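You operate a simulated robot arm through the tools that you are given. There is no shell and no other tool. Be economical: measure what you need, move in short steps, check, and stop when the job is done.

You run a simulated robot arm. Do the job below in one go: nothing can be reset, and whatever is moved stays where it is left.

JOB
Put things in order on the counter in front of the canisters. At the end: the red sugar shaker is in the blue enamel bowl; the clear syrup bottle stands where the silver steel tea bowl stood; the silver steel tea bowl stands where the red sugar shaker stood; the dough mould with an orange grip stands on top of the white curd cup; whatever was shut is shut again. Leave all else as you found it, and nothing knocked over.

The check looks at the end state, three seconds after you hand in, the way a careful person would. Anything else that was tipped, shoved, dropped, spilled or broken makes it a failure.

ROBOT AND FRAMES
A 6-joint arm with a two-finger parallel gripper, fixed in place. Base frame: the origin is at the foot of the arm, x ahead of it, y to its left, z up; the work surface is at about z = 0. Units: mm, degrees, N and s.
With the tool pointing down near the work surface it reaches from about 180 to 460 mm from the base axis. Its first joint turns from -70.0 to 70.0 degrees. Payload 1.9 kg.
Tool frame: the origin (TCP) lies between the finger pads and is the grasp point; the fingertips stand 23 mm ahead of it; z points along the fingers, y is the line along which they close. Largest opening 94 mm; finger width 38, thickness 10; the body of the gripper, 54 by 96 mm, starts 39 mm behind the TCP.
Orientation is that of the tool frame in the base frame, as a unit quaternion [x, y, z, w]. With the fingers straight down and closing along the base's y, the tool's x points along the base's -x, its y along +y and its z along -z.

CONTROLS
- The arm moves only by the tool nudge_tool. Its argument "motion" is a list of rows, each an object (a shift or turn left out is 0, a gripper value left out holds the last) with "delta_rot": the turn, a rotation vector about the tool's x, y, z in rad, a list of three; "linear": the shift along the tool's x, y, z in mm, a list of three; "gripper": the opening, from 0 (shut) to 1 (fully open). In form: [{"delta_rot": [rx, ry, rz], "linear": [tx, ty, tz], "gripper": gripper}, ...]. A call has 1 to 20 rows; each row shifts and turns the commanded pose from where the row before left it, along the tool's axes as they then stand. Each row takes 0.2 s and may step no farther than 50 mm and 8.6 degrees from the row before; otherwise, or with a gripper value out of range, the whole call is refused. Where a pose cannot be reached the arm comes as near as it can. A force on the tool above 40 N (or 10 N above the force at the start of the call, whichever is more), or a blocked arm, ends the call early, and 0.2 s more pass. The fingers move at their own pace (about 108 mm/s each) and stop on an object; they squeeze with about 31 N. The grip force told is the motor's: it shows also when the fingers shut on nothing. Time passes only in rows, and 0.2 s behind the last, so rows that do not move let the fingers close. The reply holds the time, the measured pose of the TCP, the force on the tool along the base axes, the opening and the grip force, in the units named above and with some noise.
- Cameras (640 x 400 px; columns grow to the right, rows downward): "scene" is fixed at [57.4, 306.9, 445]; the picture's right is [-0.79, -0.61, 0.00], its down [-0.22, 0.29, -0.93] and it looks along [0.57, -0.74, -0.37] (base axes); focal length 307 px, centre (320, 200). "wrist" rides on the gripper at [-39, 0, -44] in the tool frame; the picture's right is [0.00, -1.00, 0.00], its down [0.97, 0.00, -0.24] and it looks along [0.24, 0.00, 0.97] (tool axes); focal length 218 px, centre (320, 200).
- capture(camera): a new picture of that camera. It takes no simulated time.
- locate(camera, pixels): for up to 12 pixels [column, row] of the newest picture of that camera ("zoom" is the newest enlarged one), the place [x, y, z] in the base frame of the surface seen there, good to about 2 mm. It takes no simulated time.
- close_up(camera, box): a new picture of the part [left, top, right, bottom] of that camera's present view, enlarged. It takes no simulated time.
- close_job(): hands the job in; it is judged then, once.

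Keep the steps short. Do not move on a guess: measure, check each grasp and each placing, and mend mistakes. In all there are 80 turns and 46 pictures (those below and enlarged ones count). Leave the gripper open and the arm clear of the work at the hand-in unless told otherwise, and finish with a single line.

The tools are called after ">>>" by a JSON object that holds its "fn" and its "kwargs". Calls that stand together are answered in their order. nudge_tool: Moves the arm, as the interface text tells. Its arguments: {"type":"object","properties":{"motion":{"type":"array"}},"required":["motion"]} The other tools are called the same way: capture (camera) takes a picture; locate (camera, pixels) gives the place of the surface under pixels of a picture; close_up (camera, box) takes an enlarged picture of a part of a camera's view; close_job () hands the job in.

At the start:

```text
t: 0.0
eef_pos: [160.3, -196.8, 350.2]
tool_rot: [-0.001, 1.0, -0.001, 0.0]
contact_force: [0.1, -0.1, -0.3]
gripper_width: 94.0
grasp_force: 0.0
```

scene: 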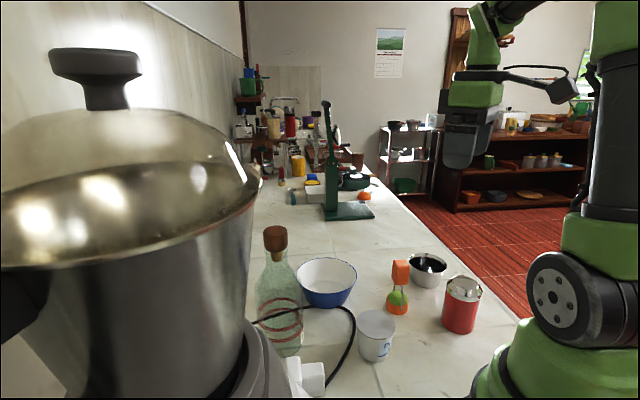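
wrist: 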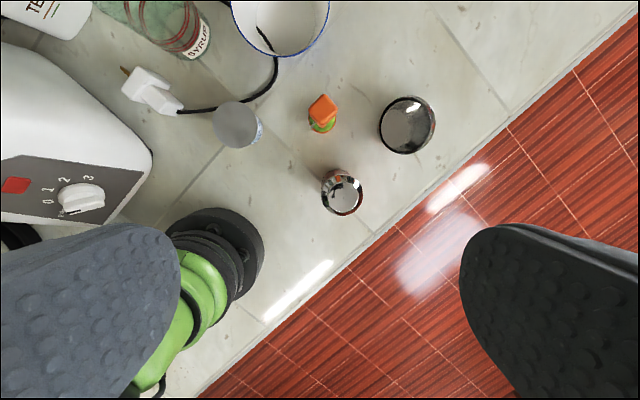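

I see the syrup bottle, blue bowl, cup, mould, tea bowl and shaker in the scene. I'll enlarge the work area to measure them.

>>> {"fn": "close_up", "kwargs": {"camera": "scene", "box": [230, 210, 510, 385]}}

>>> {"fn": "close_up", "kwargs": {"camera": "wrist", "box": [100, 0, 460, 225]}}

```text
2.29 times, centred on (370, 298) of scene
```

zoom: 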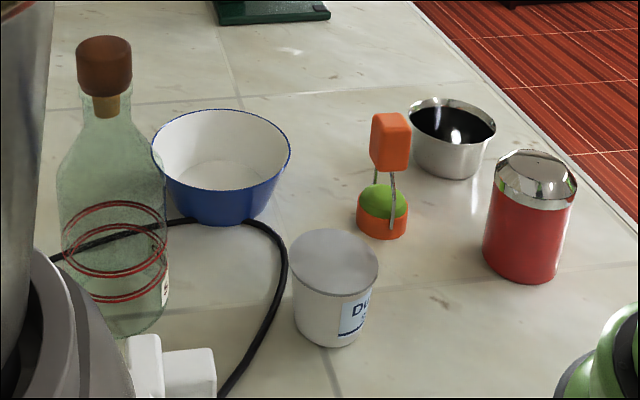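

```text
1.78 times, centred on (280, 112) of wrist
```

zoom: 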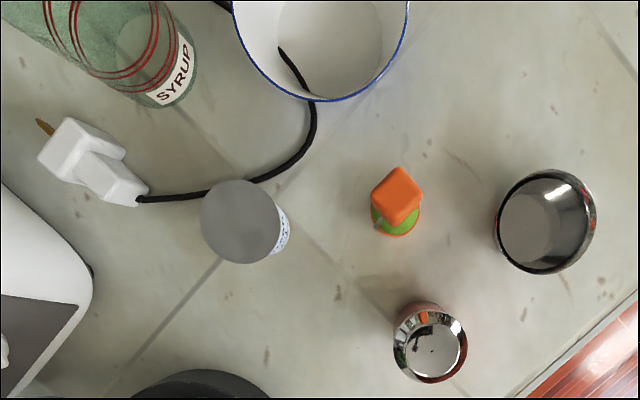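

Now I'll locate key points in the full scene picture and in the wrist enlargement.

>>> {"fn": "locate", "kwargs": {"camera": "zoom", "pixels": [[240, 222], [203, 222], [277, 222], [397, 190], [430, 348], [395, 343], [465, 343], [545, 225], [497, 222], [595, 222], [310, 92], [290, 62]]}}

>>> {"fn": "locate", "kwargs": {"camera": "scene", "pixels": [[275, 230], [264, 238], [288, 238], [275, 352], [302, 340], [255, 320], [327, 293], [296, 276], [357, 277], [326, 307], [350, 318], [326, 258]]}}

>>> {"fn": "locate", "kwargs": {"camera": "scene", "pixels": [[401, 262], [400, 272], [397, 299], [397, 312], [376, 318], [376, 360], [462, 280], [459, 330], [428, 262], [429, 286], [409, 256], [446, 265]]}}

```text
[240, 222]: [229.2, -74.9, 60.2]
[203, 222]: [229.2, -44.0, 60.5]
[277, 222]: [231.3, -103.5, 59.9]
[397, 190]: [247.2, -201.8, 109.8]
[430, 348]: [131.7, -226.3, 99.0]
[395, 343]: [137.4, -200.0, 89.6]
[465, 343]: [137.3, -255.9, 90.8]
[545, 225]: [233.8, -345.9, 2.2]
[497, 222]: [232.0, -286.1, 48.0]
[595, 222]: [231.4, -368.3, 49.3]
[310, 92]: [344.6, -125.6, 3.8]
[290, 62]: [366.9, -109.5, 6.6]
```

```text
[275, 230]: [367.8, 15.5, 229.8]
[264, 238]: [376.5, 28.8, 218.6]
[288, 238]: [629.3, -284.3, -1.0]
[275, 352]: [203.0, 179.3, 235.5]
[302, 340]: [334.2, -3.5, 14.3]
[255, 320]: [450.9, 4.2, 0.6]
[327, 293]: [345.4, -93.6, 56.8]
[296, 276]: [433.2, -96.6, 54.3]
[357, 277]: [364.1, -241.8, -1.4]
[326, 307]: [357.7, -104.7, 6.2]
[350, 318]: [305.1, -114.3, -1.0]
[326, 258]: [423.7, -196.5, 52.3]
```

```text
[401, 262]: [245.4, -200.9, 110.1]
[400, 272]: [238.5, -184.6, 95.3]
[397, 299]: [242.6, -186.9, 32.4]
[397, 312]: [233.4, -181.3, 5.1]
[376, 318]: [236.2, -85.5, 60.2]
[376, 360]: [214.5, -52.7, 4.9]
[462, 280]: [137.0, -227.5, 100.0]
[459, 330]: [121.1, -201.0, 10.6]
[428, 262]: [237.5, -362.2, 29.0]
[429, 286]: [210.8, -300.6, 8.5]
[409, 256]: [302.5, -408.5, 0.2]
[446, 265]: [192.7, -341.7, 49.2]
```

Estimates so far:

| Item | Position / size |
|---|---|
| Shaker | centre (137, -228), height about 100, diameter 56 |
| Tea bowl | about (233, -328), rim diameter 82, height 50 |
| Cup | (230, -74), lid at z = 60 |
| Mould | (243, -192), top at about 110 |
| Blue bowl | about (385, -146), rim at z = 55 |
| Bottle | about (368, 18), height about 235 |

I'll move over the shaker at z = 220 and look again.

>>> {"fn": "nudge_tool", "kwargs": {"motion": [{"linear": [12, -16, 40], "gripper": 1}, {"linear": [11, -15, 45]}, {"linear": [0, 0, 45]}, {}]}}

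>>> {"fn": "capture", "kwargs": {"camera": "wrist"}}

```text
t: 1.0
eef_pos: [137.7, -228.5, 220.7]
tool_rot: [0.0, 1.0, -0.001, 0.001]
contact_force: [0.0, 0.0, -0.4]
gripper_width: 94.0
grasp_force: 0.1
```

```text
41 pictures are left
```

wrist: 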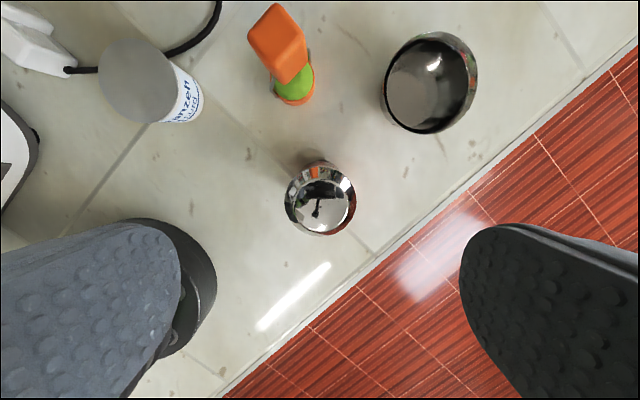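

The shaker lid is at (320, 200). I'll locate its edges, the nearby robot foot, and the tea bowl and mould points.

>>> {"fn": "locate", "kwargs": {"camera": "wrist", "pixels": [[286, 200], [354, 200], [320, 234], [322, 165], [190, 260], [205, 300], [385, 82], [474, 82], [431, 36], [420, 131], [415, 100], [288, 52]]}}

>>> {"fn": "close_up", "kwargs": {"camera": "wrist", "box": [230, 0, 390, 100]}}

```text
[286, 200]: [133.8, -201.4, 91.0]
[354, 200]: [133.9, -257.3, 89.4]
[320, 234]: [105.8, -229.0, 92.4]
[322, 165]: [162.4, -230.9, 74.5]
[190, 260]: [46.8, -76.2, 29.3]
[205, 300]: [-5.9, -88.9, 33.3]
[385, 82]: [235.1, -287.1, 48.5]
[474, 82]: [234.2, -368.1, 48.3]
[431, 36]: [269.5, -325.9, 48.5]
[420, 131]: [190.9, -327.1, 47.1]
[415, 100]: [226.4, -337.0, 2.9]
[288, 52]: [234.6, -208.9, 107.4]
```

```text
4.00 times, centred on (310, 50) of wrist
```

zoom: 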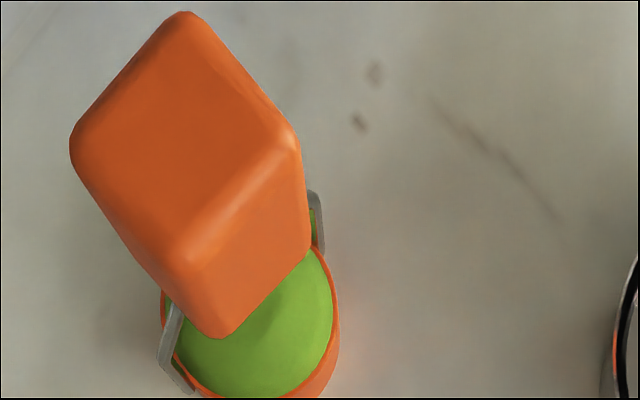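

The shaker's centre is (134, -229) and the tea bowl's is (231, -327.5). I'll lower the open fingers round the shaker to z = 72 and grip the red body.

>>> {"fn": "nudge_tool", "kwargs": {"motion": [{"linear": [3.7, -0.8, 40]}, {"linear": [0, 0, 40]}, {"linear": [0, 0, 40]}, {"linear": [0, 0, 28]}, {"gripper": 1}, {"gripper": 0}, {}, {}]}}

```text
t: 2.8
eef_pos: [135.5, -229.6, 73.3]
tool_rot: [0.0, 1.0, -0.001, 0.0]
contact_force: [-0.2, -0.6, -0.8]
gripper_width: 59.9
grasp_force: 30.5
```

The grip is firm at 60 mm wide. I'll lift 150 mm to clear the mould and move toward the blue bowl.

>>> {"fn": "nudge_tool", "kwargs": {"motion": [{"linear": [0, 0, -20]}, {"linear": [0, 0, -40]}, {"linear": [0, 0, -45]}, {"linear": [0, 0, -45]}, {"linear": [-40, 14, 0]}, {"linear": [-40, 14, 0]}, {"linear": [-40, 14, 0]}, {"linear": [-40, 14, 0]}, {}]}}

>>> {"fn": "capture", "kwargs": {"camera": "wrist"}}

>>> {"fn": "capture", "kwargs": {"camera": "scene"}}

```text
t: 4.8
eef_pos: [295.8, -172.7, 223.6]
tool_rot: [-0.001, 1.0, 0.0, 0.0]
contact_force: [0.7, -0.8, -2.2]
gripper_width: 59.9
grasp_force: 31.2
```

```text
39 pictures are left
```

wrist: 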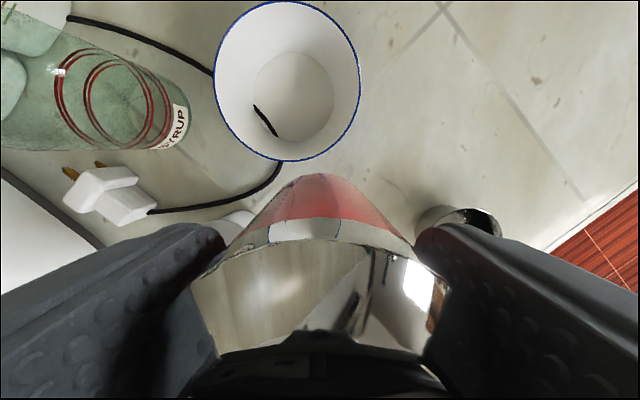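

```text
38 pictures are left
```

scene: 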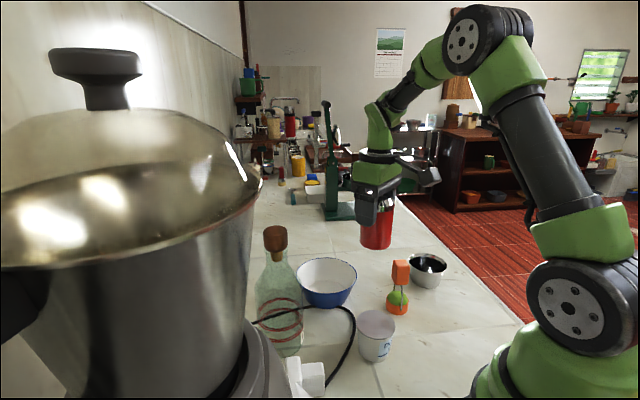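

The shaker is held upright. Next I'll locate the bowl's rim and floor. The cord shows slightly through the bowl floor.

>>> {"fn": "locate", "kwargs": {"camera": "wrist", "pixels": [[215, 85], [360, 85], [288, 3], [288, 160], [252, 97], [334, 97], [292, 53], [292, 142], [293, 97], [265, 120], [75, 85], [178, 125]]}}

```text
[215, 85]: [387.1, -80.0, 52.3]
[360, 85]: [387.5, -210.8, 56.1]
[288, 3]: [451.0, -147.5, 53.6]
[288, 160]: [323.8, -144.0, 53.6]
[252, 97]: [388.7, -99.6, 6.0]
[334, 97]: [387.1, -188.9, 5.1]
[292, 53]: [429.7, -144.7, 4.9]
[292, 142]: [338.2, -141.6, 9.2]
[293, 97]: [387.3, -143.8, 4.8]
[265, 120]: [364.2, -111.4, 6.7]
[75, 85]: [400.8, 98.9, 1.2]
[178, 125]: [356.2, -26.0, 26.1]
```

The bowl's centre is (387.5, -145), with its floor at z = 5 and radius 44. I'll move over it, lower to just above the floor, then finish gently.

>>> {"fn": "nudge_tool", "kwargs": {"motion": [{"linear": [-46, 14, 0]}, {"linear": [-45.7, 13.7, 0]}, {}, {"linear": [0, 0, 45]}, {"linear": [0, 0, 45]}, {"linear": [0, 0, 40]}, {"linear": [0, 0, 10]}, {}]}}

```text
t: 6.6
eef_pos: [387.3, -146.0, 83.4]
tool_rot: [0.0, 1.0, -0.001, 0.0]
contact_force: [-0.5, 0.1, -2.2]
gripper_width: 59.8
grasp_force: 30.4
```

The shaker should be about 5 mm above the floor. I'll lower it in small steps until it touches.

>>> {"fn": "nudge_tool", "kwargs": {"motion": [{"linear": [0, 0, 2]}, {"linear": [0, 0, 2]}, {"linear": [0, 0, 1]}, {}]}}

```text
t: 7.6
eef_pos: [386.6, -146.0, 78.0]
tool_rot: [0.0, 1.0, -0.001, 0.0]
contact_force: [-0.9, 0.8, -0.4]
gripper_width: 60.0
grasp_force: 31.4
```

The vertical force fell from -2.2 to -0.4 N, so the shaker is on the bowl floor. I'll open partway, staying inside the rim, lift clear, and check.

>>> {"fn": "nudge_tool", "kwargs": {"motion": [{"gripper": 0.72}, {"gripper": 0.8}, {}, {"linear": [0, 0, -20]}, {"linear": [0, 0, -45]}, {"linear": [0, 0, -45]}, {"linear": [40, 0, -20]}, {}]}}

>>> {"fn": "close_up", "kwargs": {"camera": "scene", "box": [230, 210, 510, 385]}}

```text
t: 9.4
eef_pos: [346.4, -145.3, 207.3]
tool_rot: [-0.001, 1.0, -0.001, 0.002]
contact_force: [0.3, 0.6, -0.2]
gripper_width: 75.1
grasp_force: 0.0
```

```text
2.29 times, centred on (370, 298) of scene
```

zoom: 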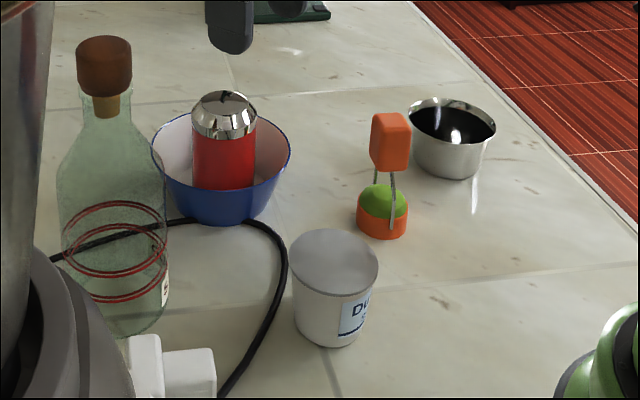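

The shaker stands upright in the bowl. Next I'll move above the tea bowl, fully open, and centre on it from the wrist view.

>>> {"fn": "nudge_tool", "kwargs": {"motion": [{"linear": [29, -45, 0], "gripper": 1}, {"linear": [29, -45, 0]}, {"linear": [29, -46, 20]}, {"linear": [28.4, -46, 27]}, {}, {}]}}

>>> {"fn": "capture", "kwargs": {"camera": "wrist"}}

```text
refused: row 1 steps farther than a row can; nothing moved
```

```text
36 pictures are left
```

wrist: 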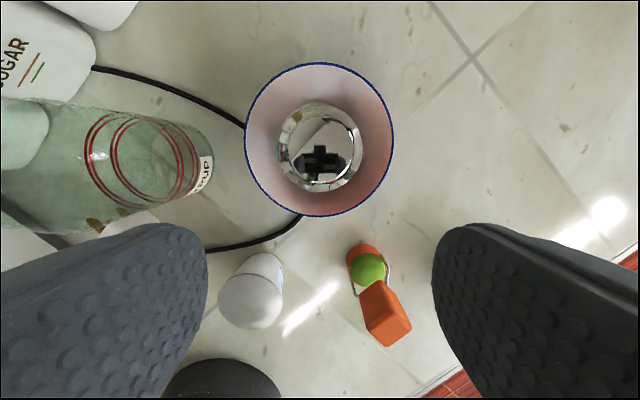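

The rows were too long and the call was refused. I'll use shorter ones.

>>> {"fn": "nudge_tool", "kwargs": {"motion": [{"linear": [23, -36.4, 0], "gripper": 1}, {"linear": [23, -36.4, 0]}, {"linear": [23, -36.4, 0]}, {"linear": [23, -36.4, 20]}, {"linear": [23.4, -36.4, 20]}, {}, {}]}}

>>> {"fn": "capture", "kwargs": {"camera": "wrist"}}

```text
t: 11.0
eef_pos: [232.3, -329.3, 166.8]
tool_rot: [-0.001, 1.0, -0.001, 0.001]
contact_force: [-0.2, -0.3, 0.2]
gripper_width: 94.0
grasp_force: 0.0
```

```text
35 pictures are left
```

wrist: 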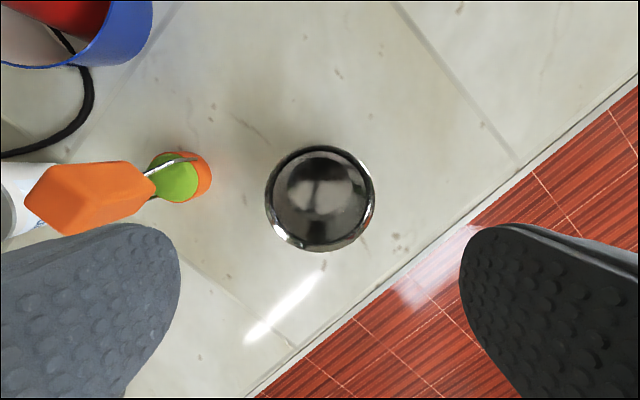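

>>> {"fn": "locate", "kwargs": {"camera": "wrist", "pixels": [[267, 197], [373, 197], [320, 147], [320, 250], [320, 200], [175, 177], [190, 180], [150, 162], [108, 165], [95, 195]]}}

```text
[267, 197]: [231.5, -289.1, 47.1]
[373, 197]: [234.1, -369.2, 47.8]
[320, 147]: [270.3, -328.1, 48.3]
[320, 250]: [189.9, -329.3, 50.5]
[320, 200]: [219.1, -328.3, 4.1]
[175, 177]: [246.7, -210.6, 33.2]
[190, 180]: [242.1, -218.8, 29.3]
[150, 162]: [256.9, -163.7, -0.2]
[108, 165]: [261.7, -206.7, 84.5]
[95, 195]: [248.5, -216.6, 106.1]
```

The rim spans y -289 to -369 and x 190 to 270, so the centre is (230.3, -328.7). I'll lower straight down to z = 36 and close.

>>> {"fn": "nudge_tool", "kwargs": {"motion": [{"linear": [2, 0.6, 0]}, {"linear": [0, 0, 45]}, {"linear": [0, 0, 45]}, {"linear": [0, 0, 25]}, {"linear": [0, 0, 15]}, {}]}}

```text
t: 12.4
eef_pos: [228.4, -327.1, 38.1]
tool_rot: [-0.001, 1.0, -0.001, 0.001]
contact_force: [-1.0, 0.9, -0.3]
gripper_width: 94.1
grasp_force: 0.0
```

There was no contact on the way down. Now I'll close on the tea bowl and lift it slightly.

>>> {"fn": "nudge_tool", "kwargs": {"motion": [{"gripper": 0}, {}, {}, {"linear": [0, 0, -10]}, {"linear": [0, 0, -30]}, {"linear": [0, 0, -40]}, {}]}}

>>> {"fn": "capture", "kwargs": {"camera": "wrist"}}

```text
t: 14.0
eef_pos: [229.1, -326.8, 119.1]
tool_rot: [-0.001, 1.0, -0.001, 0.001]
contact_force: [0.4, -0.1, -0.5]
gripper_width: 79.5
grasp_force: 31.1
```

```text
34 pictures are left
```

wrist: 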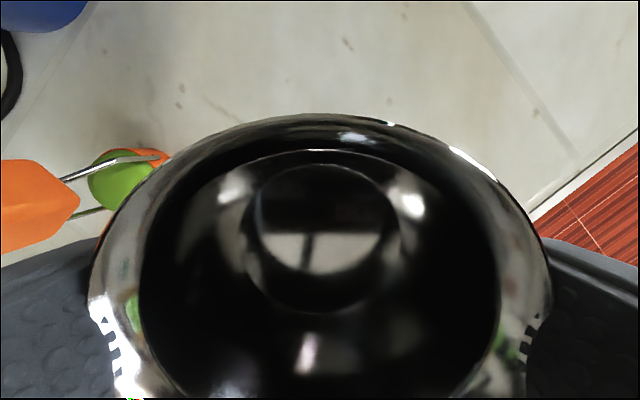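

The tea bowl is held at 79.5 mm. I'll carry it to the shaker's old place at (134, -229) and lower it to just above the counter.

>>> {"fn": "nudge_tool", "kwargs": {"motion": [{"linear": [32.2, 32.5, 0]}, {"linear": [32.2, 32.5, 0]}, {"linear": [32.2, 32.5, 0]}, {}, {"linear": [0, 0, 40]}, {"linear": [0, 0, 35]}, {}]}}

```text
t: 15.6
eef_pos: [132.0, -228.7, 44.2]
tool_rot: [0.0, 1.0, 0.0, 0.001]
contact_force: [-0.4, 0.0, -0.3]
gripper_width: 79.1
grasp_force: 30.9
```

Grasp height was 38, so about 6 mm remains. I'll lower in small steps.

>>> {"fn": "nudge_tool", "kwargs": {"motion": [{"linear": [0, 0, 3]}, {"linear": [0, 0, 2]}, {"linear": [0, 0, 1]}, {}]}}

```text
t: 16.4
eef_pos: [132.3, -230.0, 36.5]
tool_rot: [0.0, 1.0, -0.002, 0.002]
contact_force: [-1.9, 2.5, 8.3]
gripper_width: 79.5
grasp_force: 30.7
stopped in row 3: the force on the tool passed its limit (the readings are from after the stop); the commanded pose is now the measured one
```

It has touched the counter. I'll release, lift straight up and check.

>>> {"fn": "nudge_tool", "kwargs": {"motion": [{"linear": [0, 0, -1]}, {"gripper": 1}, {}, {"linear": [0, 0, -20]}, {"linear": [0, 0, -45]}, {"linear": [0, 0, -45]}, {"linear": [0, 0, -30]}, {}]}}

>>> {"fn": "capture", "kwargs": {"camera": "wrist"}}

>>> {"fn": "capture", "kwargs": {"camera": "scene"}}

```text
t: 18.2
eef_pos: [131.8, -229.4, 177.9]
tool_rot: [0.0, 1.0, -0.001, 0.001]
contact_force: [-0.8, -0.2, 0.1]
gripper_width: 94.2
grasp_force: 0.2
```

```text
33 pictures are left
```

wrist: 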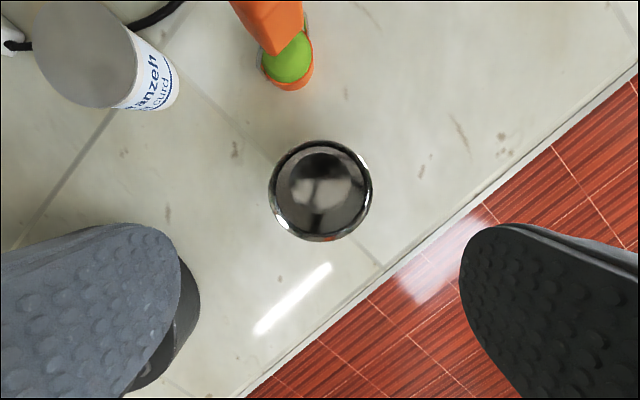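

```text
32 pictures are left
```

scene: 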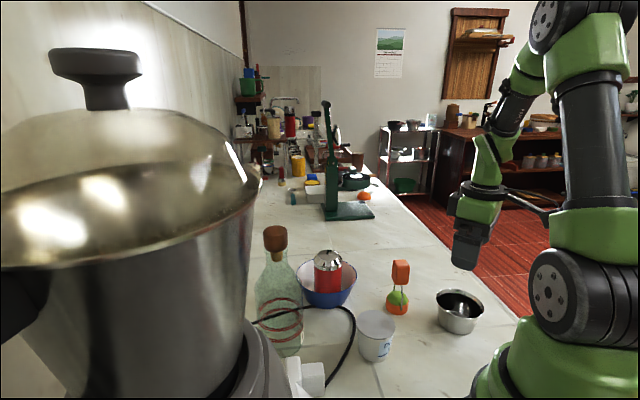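

>>> {"fn": "locate", "kwargs": {"camera": "wrist", "pixels": [[269, 190], [372, 190], [320, 141], [320, 240], [320, 200]]}}

```text
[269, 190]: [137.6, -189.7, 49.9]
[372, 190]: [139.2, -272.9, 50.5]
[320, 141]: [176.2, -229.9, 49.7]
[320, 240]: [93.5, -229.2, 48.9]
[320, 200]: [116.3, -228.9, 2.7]
```

The tea bowl is upright at (135, -230). Now I'll move above the mould, around (243, -203), and look straight down.

>>> {"fn": "nudge_tool", "kwargs": {"motion": [{"linear": [-20, 0, -40]}, {"linear": [-45, 13, -12]}, {"linear": [-45, 13, 0]}, {}, {}]}}

>>> {"fn": "close_up", "kwargs": {"camera": "wrist", "box": [200, 100, 440, 250]}}

>>> {"fn": "close_up", "kwargs": {"camera": "scene", "box": [350, 240, 446, 330]}}

```text
t: 19.4
eef_pos: [242.3, -204.0, 230.4]
tool_rot: [0.0, 1.0, -0.001, 0.001]
contact_force: [-0.2, 0.0, 0.1]
gripper_width: 94.0
grasp_force: 0.0
```

```text
2.67 times, centred on (320, 175) of wrist
```

zoom: 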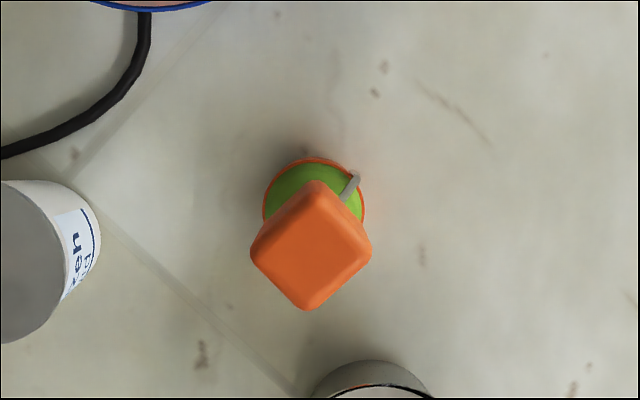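

```text
4.44 times, centred on (398, 285) of scene
```

zoom: 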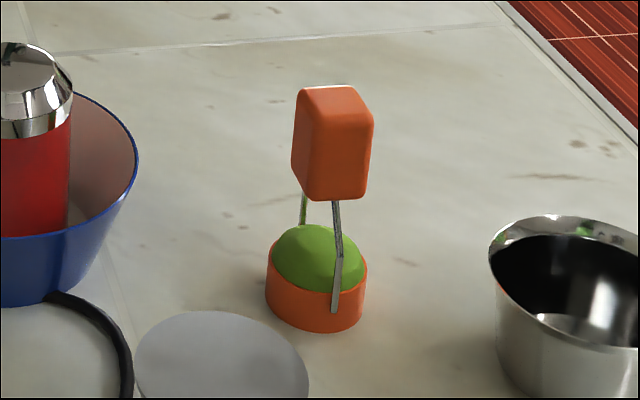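

The handle's faces are turned about 45 degrees. I'll locate the top face corners and the base.

>>> {"fn": "locate", "kwargs": {"camera": "wrist", "pixels": [[296, 194], [318, 171], [337, 194], [315, 213], [316, 193], [310, 161], [300, 178], [335, 178], [306, 203], [326, 204], [328, 181], [306, 182]]}}

>>> {"fn": "locate", "kwargs": {"camera": "zoom", "pixels": [[335, 90], [300, 130], [345, 190], [372, 130], [316, 325], [270, 280], [364, 285], [315, 228], [338, 290]]}}

```text
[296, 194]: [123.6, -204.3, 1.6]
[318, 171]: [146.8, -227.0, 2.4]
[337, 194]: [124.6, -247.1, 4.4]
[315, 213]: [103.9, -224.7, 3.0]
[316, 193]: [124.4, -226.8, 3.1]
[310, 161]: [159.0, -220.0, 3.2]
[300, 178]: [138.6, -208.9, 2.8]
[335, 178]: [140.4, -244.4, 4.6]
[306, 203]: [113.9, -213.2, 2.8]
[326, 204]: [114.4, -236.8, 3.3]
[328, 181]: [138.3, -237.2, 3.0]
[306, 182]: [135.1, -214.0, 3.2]
```

```text
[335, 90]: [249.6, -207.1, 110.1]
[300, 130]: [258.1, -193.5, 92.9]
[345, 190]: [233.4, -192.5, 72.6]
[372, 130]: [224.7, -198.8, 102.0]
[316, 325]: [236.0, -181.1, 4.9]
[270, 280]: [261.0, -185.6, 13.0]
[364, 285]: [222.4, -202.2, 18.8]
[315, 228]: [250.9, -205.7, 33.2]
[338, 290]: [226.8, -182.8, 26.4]
```

The wrist locate used the older full picture, so I'll take a tighter enlargement of the present wrist view and measure in that.

>>> {"fn": "close_up", "kwargs": {"camera": "wrist", "box": [270, 150, 366, 210]}}

```text
6.67 times, centred on (318, 180) of wrist
```

zoom: 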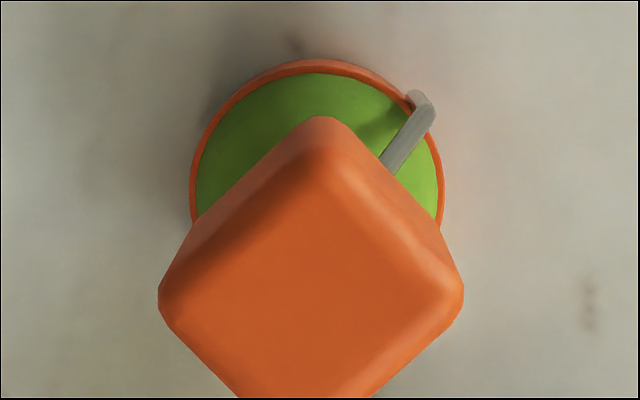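

>>> {"fn": "locate", "kwargs": {"camera": "zoom", "pixels": [[320, 160], [175, 300], [450, 295], [305, 320], [240, 230], [390, 230], [205, 360], [410, 360], [315, 65], [195, 190], [440, 190], [290, 395]]}}

```text
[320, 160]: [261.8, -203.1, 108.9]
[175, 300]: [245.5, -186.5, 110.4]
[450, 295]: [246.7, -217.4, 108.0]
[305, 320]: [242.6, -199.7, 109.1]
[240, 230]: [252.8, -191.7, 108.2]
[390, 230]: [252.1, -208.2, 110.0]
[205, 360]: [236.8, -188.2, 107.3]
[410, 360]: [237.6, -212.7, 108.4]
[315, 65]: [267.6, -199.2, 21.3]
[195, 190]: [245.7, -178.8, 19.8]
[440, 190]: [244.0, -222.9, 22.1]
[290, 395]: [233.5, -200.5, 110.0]
```

The handle is centred at (246, -202) with its top at z = 109, about 23 mm square and turned 45 degrees. The base is centred at (245.5, -201) with radius 22. I'll centre the tool, turn 45 degrees about its axis, half-close and lower to z = 97.

>>> {"fn": "nudge_tool", "kwargs": {"motion": [{"linear": [-3.7, 2.3, 0], "gripper": 0.6}, {"delta_rot": [0, 0, 0.1309]}, {"delta_rot": [0, 0, 0.1309]}, {"delta_rot": [0, 0, 0.1309]}, {"delta_rot": [0, 0, 0.1309]}, {"delta_rot": [0, 0, 0.1309]}, {"delta_rot": [0, 0, 0.1309]}, {"linear": [0, 0, 40]}, {"linear": [0, 0, 40]}, {}]}}

>>> {"fn": "close_up", "kwargs": {"camera": "wrist", "box": [160, 100, 480, 300]}}

```text
t: 21.6
eef_pos: [247.3, -199.7, 150.9]
tool_rot: [0.383, 0.924, -0.001, 0.003]
contact_force: [0.5, 0.2, 0.6]
gripper_width: 56.2
grasp_force: 0.1
```

```text
2.00 times, centred on (320, 200) of wrist
```

zoom: 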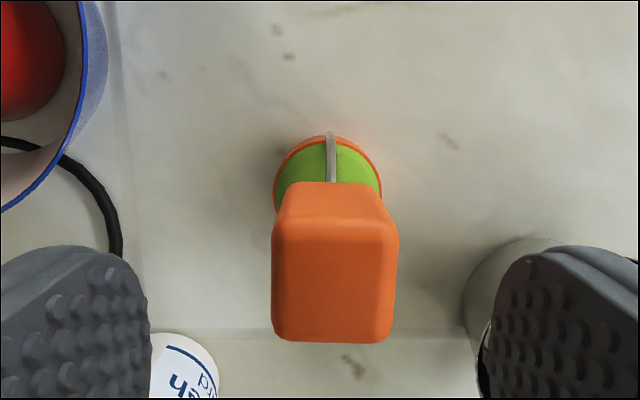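

The handle is square to the fingers, but sits slightly right of centre (zoom column 334). I'll locate it.

>>> {"fn": "locate", "kwargs": {"camera": "zoom", "pixels": [[280, 290], [392, 290], [335, 238], [335, 335], [335, 288]]}}

```text
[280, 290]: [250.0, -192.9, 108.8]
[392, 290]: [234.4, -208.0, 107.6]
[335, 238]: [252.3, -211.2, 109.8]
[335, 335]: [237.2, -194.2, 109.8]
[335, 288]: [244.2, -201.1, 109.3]
```

I'll shift 3.2 mm along tool -y, lower to z = 97 and close.

>>> {"fn": "nudge_tool", "kwargs": {"motion": [{"linear": [0, -3.2, 20]}, {"linear": [0, 0, 34]}, {}, {"gripper": 0.35}, {"gripper": 0.2}, {"gripper": 0}, {}, {}]}}

```text
t: 23.4
eef_pos: [244.8, -203.8, 96.1]
tool_rot: [0.383, 0.924, -0.002, 0.002]
contact_force: [0.0, 1.3, -0.5]
gripper_width: 27.8
grasp_force: 30.8
```

The handle is gripped at 27.8 mm. I'll lift the mould 110 mm, then view the cup from the scene camera.

>>> {"fn": "nudge_tool", "kwargs": {"motion": [{"linear": [0, 0, -15]}, {"linear": [0, 0, -45]}, {"linear": [0, 0, -50]}, {}]}}

>>> {"fn": "close_up", "kwargs": {"camera": "scene", "box": [310, 220, 470, 370]}}

>>> {"fn": "capture", "kwargs": {"camera": "wrist"}}

```text
t: 24.4
eef_pos: [244.7, -204.3, 207.6]
tool_rot: [0.383, 0.924, 0.0, 0.001]
contact_force: [0.2, -0.6, -1.6]
gripper_width: 27.6
grasp_force: 31.0
```

```text
2.67 times, centred on (390, 295) of scene
```

zoom: 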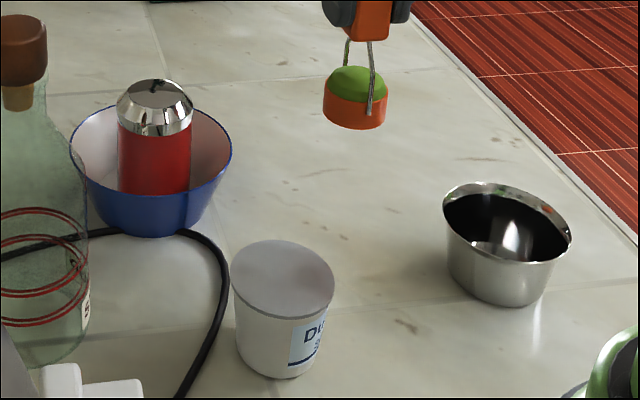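

```text
26 pictures are left
```

wrist: 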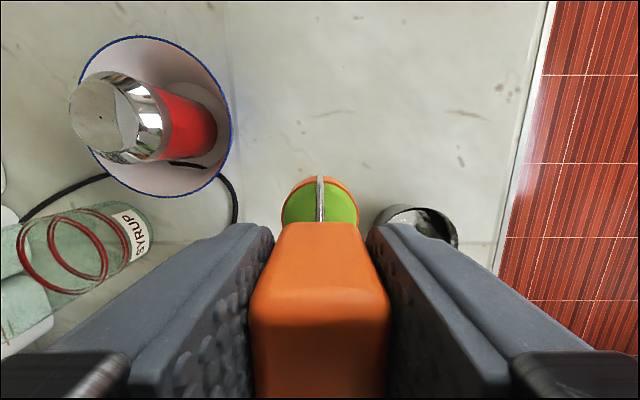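

>>> {"fn": "locate", "kwargs": {"camera": "zoom", "pixels": [[235, 280], [332, 283], [285, 243], [282, 315], [283, 280], [250, 256], [318, 260], [250, 303], [318, 305], [355, 127], [326, 110], [384, 115]]}}

```text
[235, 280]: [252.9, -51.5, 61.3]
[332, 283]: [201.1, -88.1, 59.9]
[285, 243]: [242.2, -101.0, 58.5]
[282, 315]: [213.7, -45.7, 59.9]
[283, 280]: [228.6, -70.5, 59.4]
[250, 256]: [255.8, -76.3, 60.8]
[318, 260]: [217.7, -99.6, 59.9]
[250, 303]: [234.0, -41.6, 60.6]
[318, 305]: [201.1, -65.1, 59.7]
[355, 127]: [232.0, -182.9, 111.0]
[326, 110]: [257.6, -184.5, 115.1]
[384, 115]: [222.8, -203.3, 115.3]
```

The cup lid's centre is about (228, -72), z = 60. Before moving closer, I'll check how near the big pot and white appliance are.

>>> {"fn": "locate", "kwargs": {"camera": "scene", "pixels": [[250, 200], [255, 180], [260, 360], [230, 270], [150, 150], [310, 375], [290, 395], [270, 340]]}}

```text
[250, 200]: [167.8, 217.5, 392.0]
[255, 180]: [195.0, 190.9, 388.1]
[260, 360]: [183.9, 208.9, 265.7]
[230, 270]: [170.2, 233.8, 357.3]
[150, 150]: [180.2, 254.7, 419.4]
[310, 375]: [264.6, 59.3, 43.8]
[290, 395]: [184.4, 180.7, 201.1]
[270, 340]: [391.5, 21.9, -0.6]
```

The pot starts at y ≈ 180, well clear. I'll carry the mould over the cup to TCP (227.5, -75) at the same height and check.

>>> {"fn": "nudge_tool", "kwargs": {"motion": [{"linear": [34.5, 26.4, 0]}, {"linear": [34.5, 26.4, 0]}, {"linear": [34.6, 26.5, 0]}, {}, {}]}}

>>> {"fn": "close_up", "kwargs": {"camera": "scene", "box": [296, 230, 456, 370]}}

```text
t: 25.6
eef_pos: [226.4, -73.4, 207.5]
tool_rot: [0.383, 0.924, -0.001, 0.002]
contact_force: [0.2, 0.2, -0.8]
gripper_width: 27.9
grasp_force: 31.4
```

```text
2.86 times, centred on (376, 300) of scene
```

zoom: 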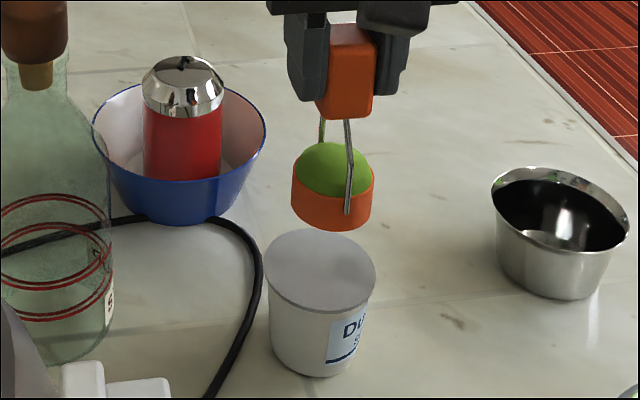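

>>> {"fn": "locate", "kwargs": {"camera": "zoom", "pixels": [[293, 200], [372, 203], [331, 228], [333, 222], [271, 280], [372, 275], [316, 305], [340, 190]]}}

```text
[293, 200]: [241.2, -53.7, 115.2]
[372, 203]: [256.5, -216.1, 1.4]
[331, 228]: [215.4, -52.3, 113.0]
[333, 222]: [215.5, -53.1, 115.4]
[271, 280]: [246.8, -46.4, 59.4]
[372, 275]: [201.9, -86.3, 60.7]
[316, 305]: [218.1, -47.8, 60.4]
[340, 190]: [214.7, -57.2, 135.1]
```

The mould is nearly over the lid. I'll shift by about (+3, -1) and lower to about 5 mm above the lid.

>>> {"fn": "nudge_tool", "kwargs": {"motion": [{"linear": [-2.8, 1.4, 15]}, {"linear": [0, 0, 30]}, {}, {}]}}

>>> {"fn": "close_up", "kwargs": {"camera": "scene", "box": [326, 260, 426, 365]}}

```text
t: 26.6
eef_pos: [228.6, -74.8, 161.8]
tool_rot: [0.382, 0.924, -0.001, 0.002]
contact_force: [0.0, 0.5, -1.2]
gripper_width: 27.6
grasp_force: 31.2
```

```text
3.81 times, centred on (376, 312) of scene
```

zoom: 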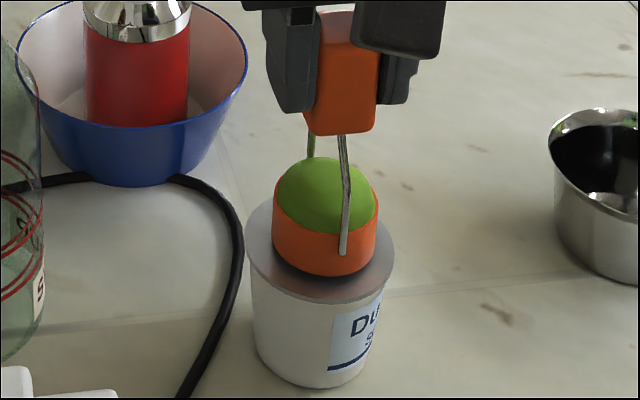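

The mould is well centred over the lid (zoom columns 273–378 against 246–394). I'll lower in small steps to contact.

>>> {"fn": "nudge_tool", "kwargs": {"motion": [{"linear": [0, 0, 2]}, {"linear": [0, 0, 1.5]}, {"linear": [0, 0, 1]}, {"linear": [0, 0, 0.7]}, {}]}}

```text
t: 27.8
eef_pos: [230.4, -75.8, 157.9]
tool_rot: [0.383, 0.924, 0.0, 0.003]
contact_force: [-0.8, 0.8, 29.0]
gripper_width: 27.8
grasp_force: 31.0
```

It has made contact at 29 N, a little hard. I'll ease up about 0.8 mm before releasing.

>>> {"fn": "nudge_tool", "kwargs": {"motion": [{"linear": [0, 0, -0.8]}, {}]}}

```text
t: 28.4
eef_pos: [228.2, -74.2, 157.8]
tool_rot: [0.382, 0.924, -0.001, 0.001]
contact_force: [1.7, 0.1, 4.3]
gripper_width: 27.5
grasp_force: 30.8
```

The force is now light at 4 N. I'll open slightly, wait, then look.

>>> {"fn": "nudge_tool", "kwargs": {"motion": [{"gripper": 0.4}, {"gripper": 0.55}, {}, {"linear": [0, 0, -25]}, {"linear": [0, 0, -45]}, {"linear": [0, 0, -40]}, {}]}}

>>> {"fn": "close_up", "kwargs": {"camera": "scene", "box": [230, 210, 510, 385]}}

```text
t: 30.0
eef_pos: [229.3, -75.2, 266.8]
tool_rot: [0.382, 0.924, 0.0, 0.001]
contact_force: [0.0, -0.5, -0.4]
gripper_width: 51.8
grasp_force: 0.1
```

```text
2.29 times, centred on (370, 298) of scene
```

zoom: 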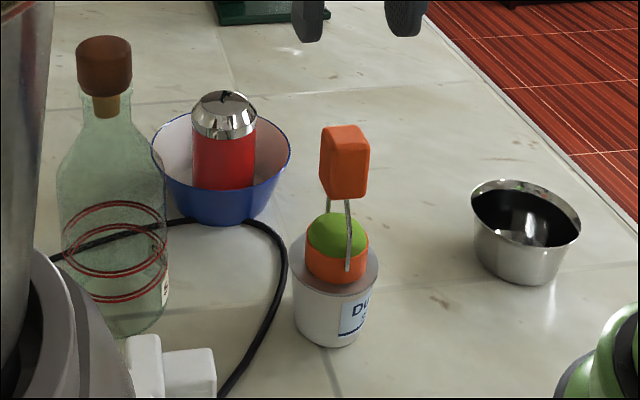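

The mould stands on the cup and all is upright. Next is the bottle: cork top z ≈ 230, body about 80 mm wide. I'll turn back 45 degrees, open fully, rise, and view it from above.

>>> {"fn": "nudge_tool", "kwargs": {"motion": [{"linear": [0, 0, -30], "gripper": 1}, {"linear": [0, 0, -24], "delta_rot": [0, 0, -0.1309]}, {"delta_rot": [0, 0, -0.1309]}, {"delta_rot": [0, 0, -0.1309]}, {"delta_rot": [0, 0, -0.1309]}, {"delta_rot": [0, 0, -0.1309]}, {"delta_rot": [0, 0, -0.1309]}, {"linear": [-30, 30, 0]}, {"linear": [-30, 30, 0]}, {"linear": [-40, 30, 0]}, {}]}}

>>> {"fn": "capture", "kwargs": {"camera": "wrist"}}

```text
t: 32.4
eef_pos: [329.2, 15.3, 321.4]
tool_rot: [0.0, 1.0, -0.001, 0.001]
contact_force: [-0.6, -0.1, -0.5]
gripper_width: 94.1
grasp_force: 0.0
```

```text
22 pictures are left
```

wrist: 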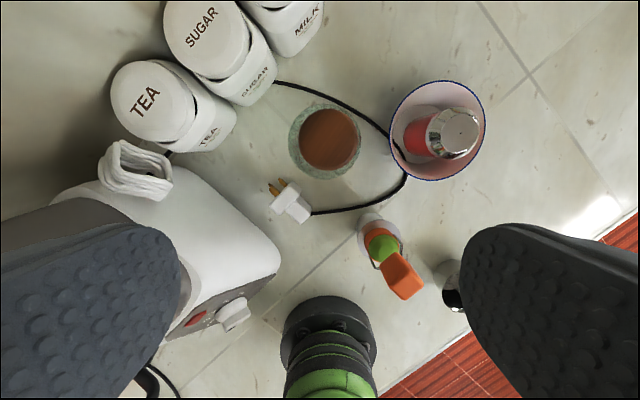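

I can see the cork at (329, 140), the canisters and the mixer's white body to the left. I'll locate the cork, glass edges and neighbouring obstacles.

>>> {"fn": "locate", "kwargs": {"camera": "wrist", "pixels": [[301, 139], [358, 139], [330, 110], [330, 168], [278, 255], [240, 235], [245, 310], [232, 125], [272, 85], [160, 170], [275, 190], [200, 200]]}}

>>> {"fn": "close_up", "kwargs": {"camera": "wrist", "box": [270, 80, 382, 200]}}

```text
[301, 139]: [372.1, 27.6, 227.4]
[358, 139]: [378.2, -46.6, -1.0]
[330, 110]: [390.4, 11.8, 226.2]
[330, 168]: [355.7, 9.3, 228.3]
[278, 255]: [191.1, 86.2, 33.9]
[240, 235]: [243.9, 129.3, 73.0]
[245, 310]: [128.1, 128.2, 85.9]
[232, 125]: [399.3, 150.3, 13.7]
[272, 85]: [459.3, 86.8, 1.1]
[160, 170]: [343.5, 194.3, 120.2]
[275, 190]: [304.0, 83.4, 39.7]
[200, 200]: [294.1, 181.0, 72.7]
```

```text
3.33 times, centred on (326, 140) of wrist
```

zoom: 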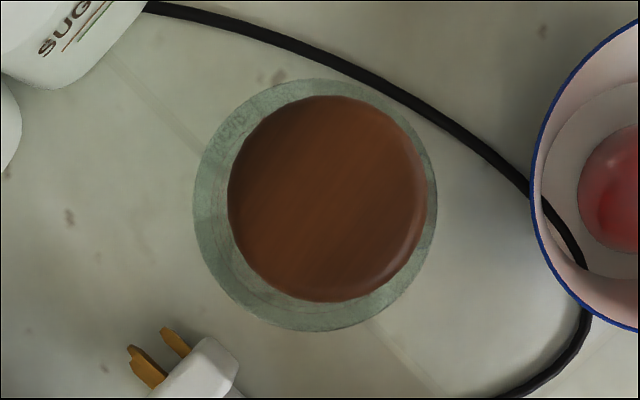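

The bottle axis is at (372.3, 10.4), with body radius 40 and cork radius 18. I plan to tilt the tool 60° toward +x and grip the body at z ≈ 103, with the axis 16 mm ahead of the TCP. By my numbers the palm clears the shoulder and cork. I'll tilt first, up here.

>>> {"fn": "nudge_tool", "kwargs": {"motion": [{"delta_rot": [0, -0.1309, 0]}, {"delta_rot": [0, -0.1309, 0]}, {"delta_rot": [0, -0.1309, 0]}, {"delta_rot": [0, -0.1309, 0]}, {"delta_rot": [0, -0.1309, 0]}, {"delta_rot": [0, -0.1309, 0]}, {"delta_rot": [0, -0.1309, 0]}, {"delta_rot": [0, -0.1309, 0]}, {}]}}

>>> {"fn": "capture", "kwargs": {"camera": "scene"}}

```text
t: 34.4
eef_pos: [328.5, 4.9, 320.9]
tool_rot: [0.011, 0.907, -0.028, 0.421]
contact_force: [1.7, -0.1, 0.1]
gripper_width: 94.1
grasp_force: 0.0
out of reach, approached as far as the arm can: row 7, 8
```

```text
20 pictures are left
```

scene: 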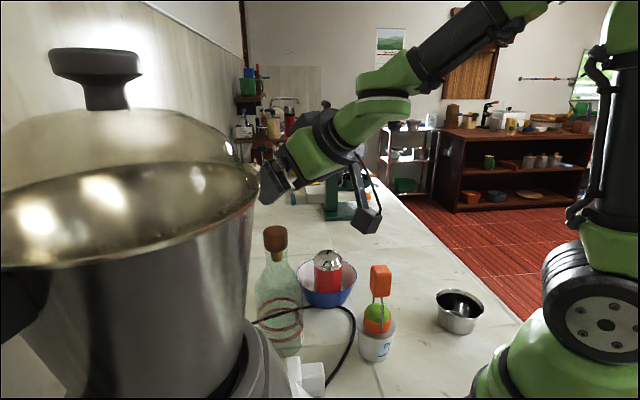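

The arm stopped at about 50° tilt, likely a wrist limit. I'll look more closely at the gripper and arm here.

>>> {"fn": "close_up", "kwargs": {"camera": "scene", "box": [240, 70, 480, 250]}}

>>> {"fn": "capture", "kwargs": {"camera": "wrist"}}

```text
2.22 times, centred on (360, 160) of scene
```

zoom: 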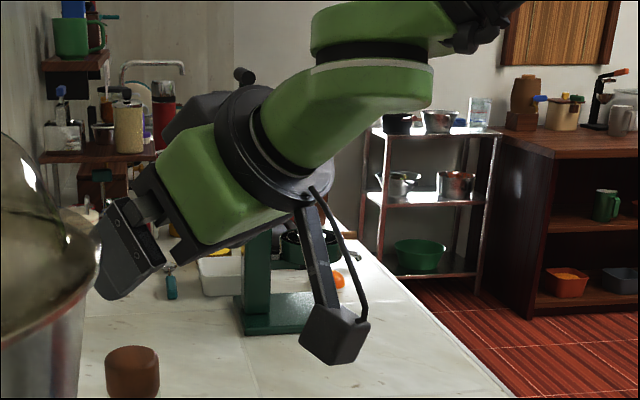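

```text
18 pictures are left
```

wrist: 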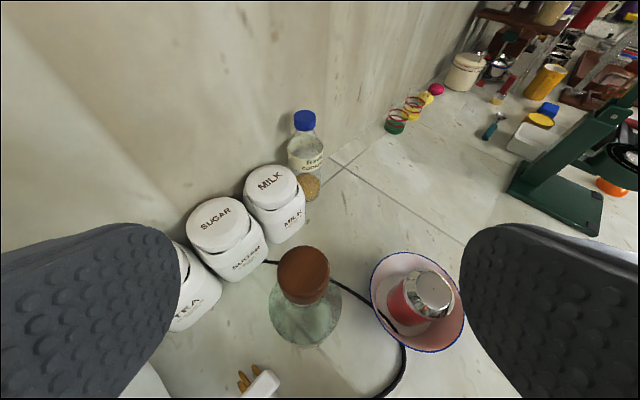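

A box on a bracket hangs below the tilted wrist, at (370, 215) in the scene. I need to know its place.

>>> {"fn": "locate", "kwargs": {"camera": "zoom", "pixels": [[322, 335], [340, 362], [302, 340], [362, 330], [325, 270], [310, 200], [118, 250], [180, 215], [250, 150], [270, 230], [340, 100]]}}

```text
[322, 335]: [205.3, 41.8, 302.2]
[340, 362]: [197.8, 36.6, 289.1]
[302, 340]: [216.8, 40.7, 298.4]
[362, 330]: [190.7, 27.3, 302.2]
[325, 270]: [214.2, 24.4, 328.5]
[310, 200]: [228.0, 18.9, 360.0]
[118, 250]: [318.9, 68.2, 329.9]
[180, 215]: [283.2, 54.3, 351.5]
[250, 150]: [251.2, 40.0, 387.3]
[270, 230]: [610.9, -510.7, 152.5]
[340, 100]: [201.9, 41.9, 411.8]
```

The box sits about 99 mm to the tool's +x and 79 mm behind the TCP, so it stays clear at 45° tilt. The 45° tilt was reachable, so I'll step back to it and read the pose.

>>> {"fn": "nudge_tool", "kwargs": {"motion": [{"delta_rot": [0, 0.1309, 0]}, {}]}}

```text
t: 35.0
eef_pos: [329.5, 7.1, 321.3]
tool_rot: [0.011, 0.906, -0.024, 0.423]
contact_force: [0.3, -0.6, 0.6]
gripper_width: 94.0
grasp_force: 0.1
out of reach, approached as far as the arm can: row 1
```

>>> {"fn": "nudge_tool", "kwargs": {"motion": [{"delta_rot": [0, 0.1309, 0]}, {}]}}

```text
t: 35.6
eef_pos: [331.9, 0.1, 324.3]
tool_rot: [0.02, 0.916, -0.04, 0.399]
contact_force: [-0.6, 0.0, 0.0]
gripper_width: 94.3
grasp_force: 0.0
out of reach, approached as far as the arm can: row 1
```

>>> {"fn": "nudge_tool", "kwargs": {"motion": [{"delta_rot": [0, 0.1309, 0]}, {}]}}

```text
t: 36.2
eef_pos: [330.1, -0.7, 322.7]
tool_rot: [0.022, 0.94, -0.037, 0.338]
contact_force: [-0.2, -0.2, 0.0]
gripper_width: 94.0
grasp_force: 0.1
```

I worked out the cause: at y = 15 the tool's heading was not exactly radial, so the tilt ran into the wrist singularity. In the exact radial plane (y = 0, heading 0) the wrist may pass straight through. I'll reduce the tilt, square up the frame, and read the pose.

>>> {"fn": "nudge_tool", "kwargs": {"motion": [{"delta_rot": [0, 0.1309, 0]}, {"delta_rot": [0, 0.1309, 0]}, {"delta_rot": [-0.0772, 0.0015, -0.0371]}, {}]}}

```text
t: 37.2
eef_pos: [330.4, -0.8, 323.0]
tool_rot: [0.0, 0.978, 0.0, 0.211]
contact_force: [0.3, -0.6, 0.0]
gripper_width: 94.0
grasp_force: 0.1
```

The frame is clean at tilt 24°. Now I'll set y = 0 and tilt on to 60° in the exact radial plane.

>>> {"fn": "nudge_tool", "kwargs": {"motion": [{"linear": [0, 0.8, 0]}, {}, {"delta_rot": [0, -0.1243, 0]}, {"delta_rot": [0, -0.1243, 0]}, {"delta_rot": [0, -0.1243, 0]}, {"delta_rot": [0, -0.1243, 0]}, {"delta_rot": [0, -0.1243, 0]}, {}]}}

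```text
t: 39.0
eef_pos: [331.8, 0.5, 321.6]
tool_rot: [0.0, 0.866, -0.001, 0.5]
contact_force: [0.8, -0.4, -0.8]
gripper_width: 94.0
grasp_force: 0.0
```

The 60° tilt is reached. Next I'll make the heading radial to the bottle (1.6°), move to TCP about (356, 10), lower to z ≈ 262 above the cork, and check.

>>> {"fn": "nudge_tool", "kwargs": {"motion": [{"linear": [0, 9.5, 0], "delta_rot": [-0.0242, 0, -0.014]}, {"linear": [-12.25, 0, 21.2]}, {"linear": [26, 0, 15]}, {"linear": [26, 0, 15]}, {}, {}]}}

>>> {"fn": "capture", "kwargs": {"camera": "wrist"}}

>>> {"fn": "capture", "kwargs": {"camera": "scene"}}

```text
t: 40.4
eef_pos: [355.5, 9.9, 262.9]
tool_rot: [-0.013, 0.866, 0.006, 0.5]
contact_force: [-0.3, 0.1, 0.1]
gripper_width: 94.2
grasp_force: 0.1
```

```text
17 pictures are left
```

wrist: 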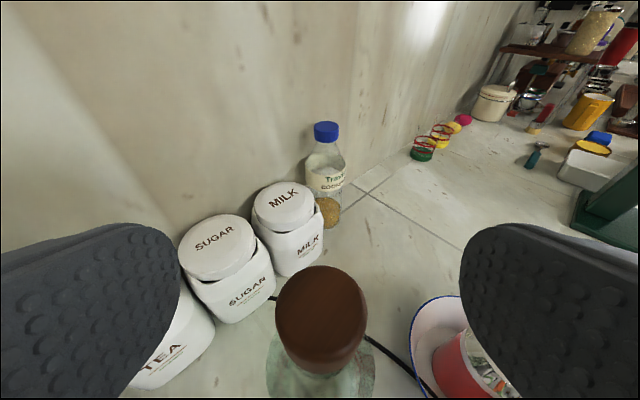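

```text
16 pictures are left
```

scene: 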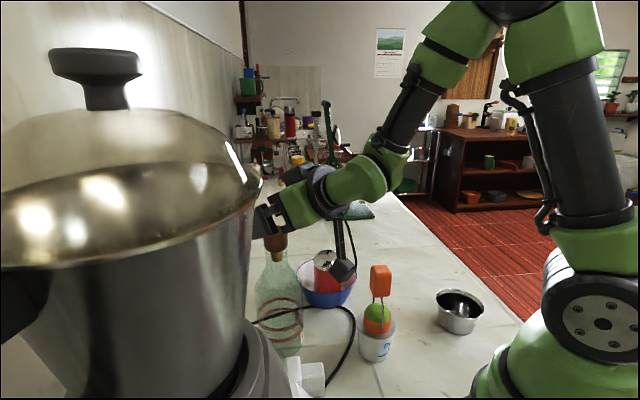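

The cork and body are centred between the fingers (columns 320–321). Before descending I'll locate the wrist's widest parts relative to the mould.

>>> {"fn": "close_up", "kwargs": {"camera": "scene", "box": [240, 130, 420, 300]}}

```text
2.35 times, centred on (330, 215) of scene
```

zoom: 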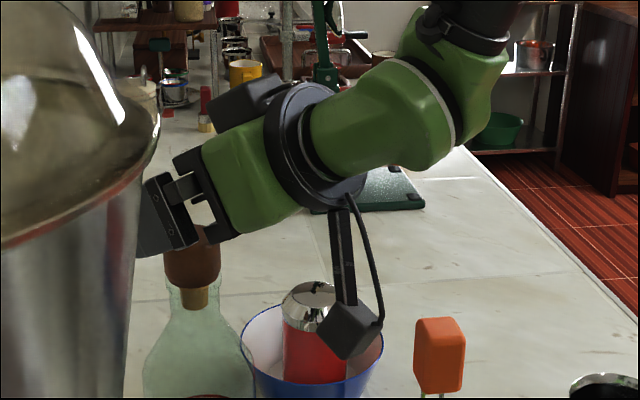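

>>> {"fn": "locate", "kwargs": {"camera": "zoom", "pixels": [[230, 105], [260, 85], [275, 100], [300, 160], [270, 190], [345, 355], [325, 330], [350, 330], [372, 330], [400, 130], [340, 90], [365, 185]]}}

```text
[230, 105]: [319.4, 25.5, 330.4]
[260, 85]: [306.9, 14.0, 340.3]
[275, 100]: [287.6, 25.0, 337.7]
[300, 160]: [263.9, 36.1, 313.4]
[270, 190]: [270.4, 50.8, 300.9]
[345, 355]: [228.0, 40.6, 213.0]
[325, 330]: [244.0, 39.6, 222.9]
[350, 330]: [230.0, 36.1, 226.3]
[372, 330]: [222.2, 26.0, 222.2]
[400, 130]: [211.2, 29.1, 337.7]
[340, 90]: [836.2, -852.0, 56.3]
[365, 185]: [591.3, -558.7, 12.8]
```

The block on top is the camera, and it clears the shoulder. The hanging box ends at about z = 50, y -20 to 40, clear of plug and cup. I'll descend in stages, 80 mm first.

>>> {"fn": "nudge_tool", "kwargs": {"motion": [{"linear": [17.32, 0, 10]}, {"linear": [17.32, 0, 10]}, {"linear": [17.32, 0, 10]}, {"linear": [17.32, 0, 10]}, {}]}}

>>> {"fn": "capture", "kwargs": {"camera": "wrist"}}

```text
t: 41.6
eef_pos: [354.4, 9.4, 182.1]
tool_rot: [-0.013, 0.866, 0.007, 0.501]
contact_force: [-0.8, -0.1, 0.0]
gripper_width: 93.7
grasp_force: 0.0
```

```text
14 pictures are left
```

wrist: 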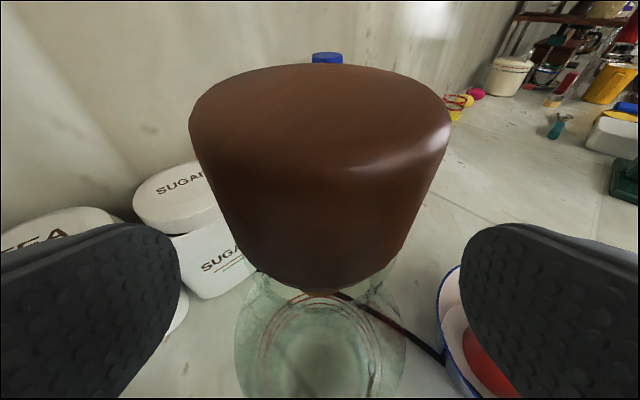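

Everything is still centred, with no force. I'll go down the remaining 79 mm in gentle steps.

>>> {"fn": "nudge_tool", "kwargs": {"motion": [{"linear": [17.32, 0, 10]}, {"linear": [17.32, 0, 10]}, {"linear": [17.32, 0, 10]}, {"linear": [8.66, 0, 5]}, {"linear": [6, 0, 3.5]}, {}]}}

>>> {"fn": "capture", "kwargs": {"camera": "wrist"}}

>>> {"fn": "capture", "kwargs": {"camera": "scene"}}

```text
t: 43.0
eef_pos: [357.0, 9.5, 106.0]
tool_rot: [-0.012, 0.866, 0.006, 0.5]
contact_force: [-0.2, 0.3, 0.2]
gripper_width: 93.9
grasp_force: 0.0
```

```text
13 pictures are left
```

wrist: 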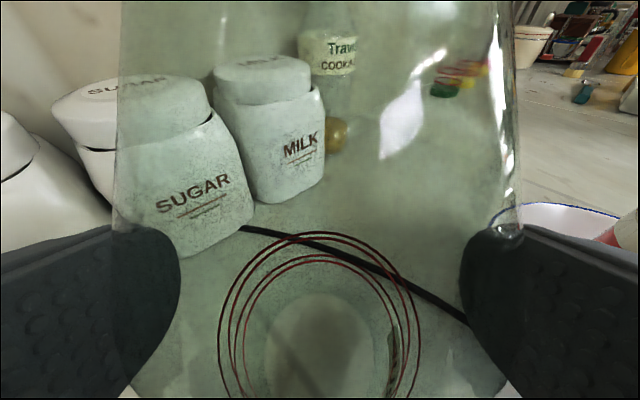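

```text
12 pictures are left
```

scene: 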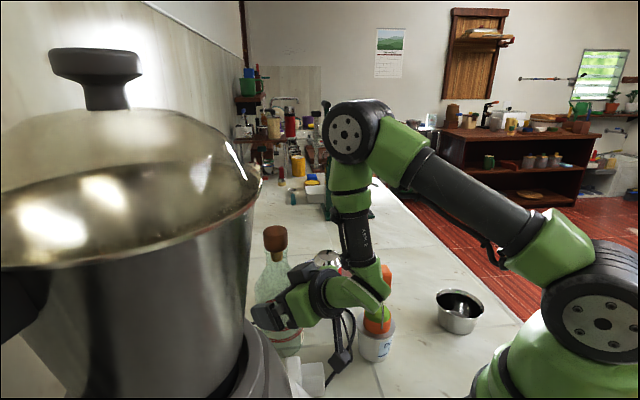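

The bottle body is between the fingers without contact. I'll close on it.

>>> {"fn": "nudge_tool", "kwargs": {"motion": [{"gripper": 0.9}, {"gripper": 0.8}, {"gripper": 0}, {}, {}]}}

```text
t: 44.2
eef_pos: [354.6, 10.9, 107.3]
tool_rot: [-0.013, 0.866, 0.006, 0.5]
contact_force: [0.5, 1.1, -0.1]
gripper_width: 79.0
grasp_force: 30.7
```

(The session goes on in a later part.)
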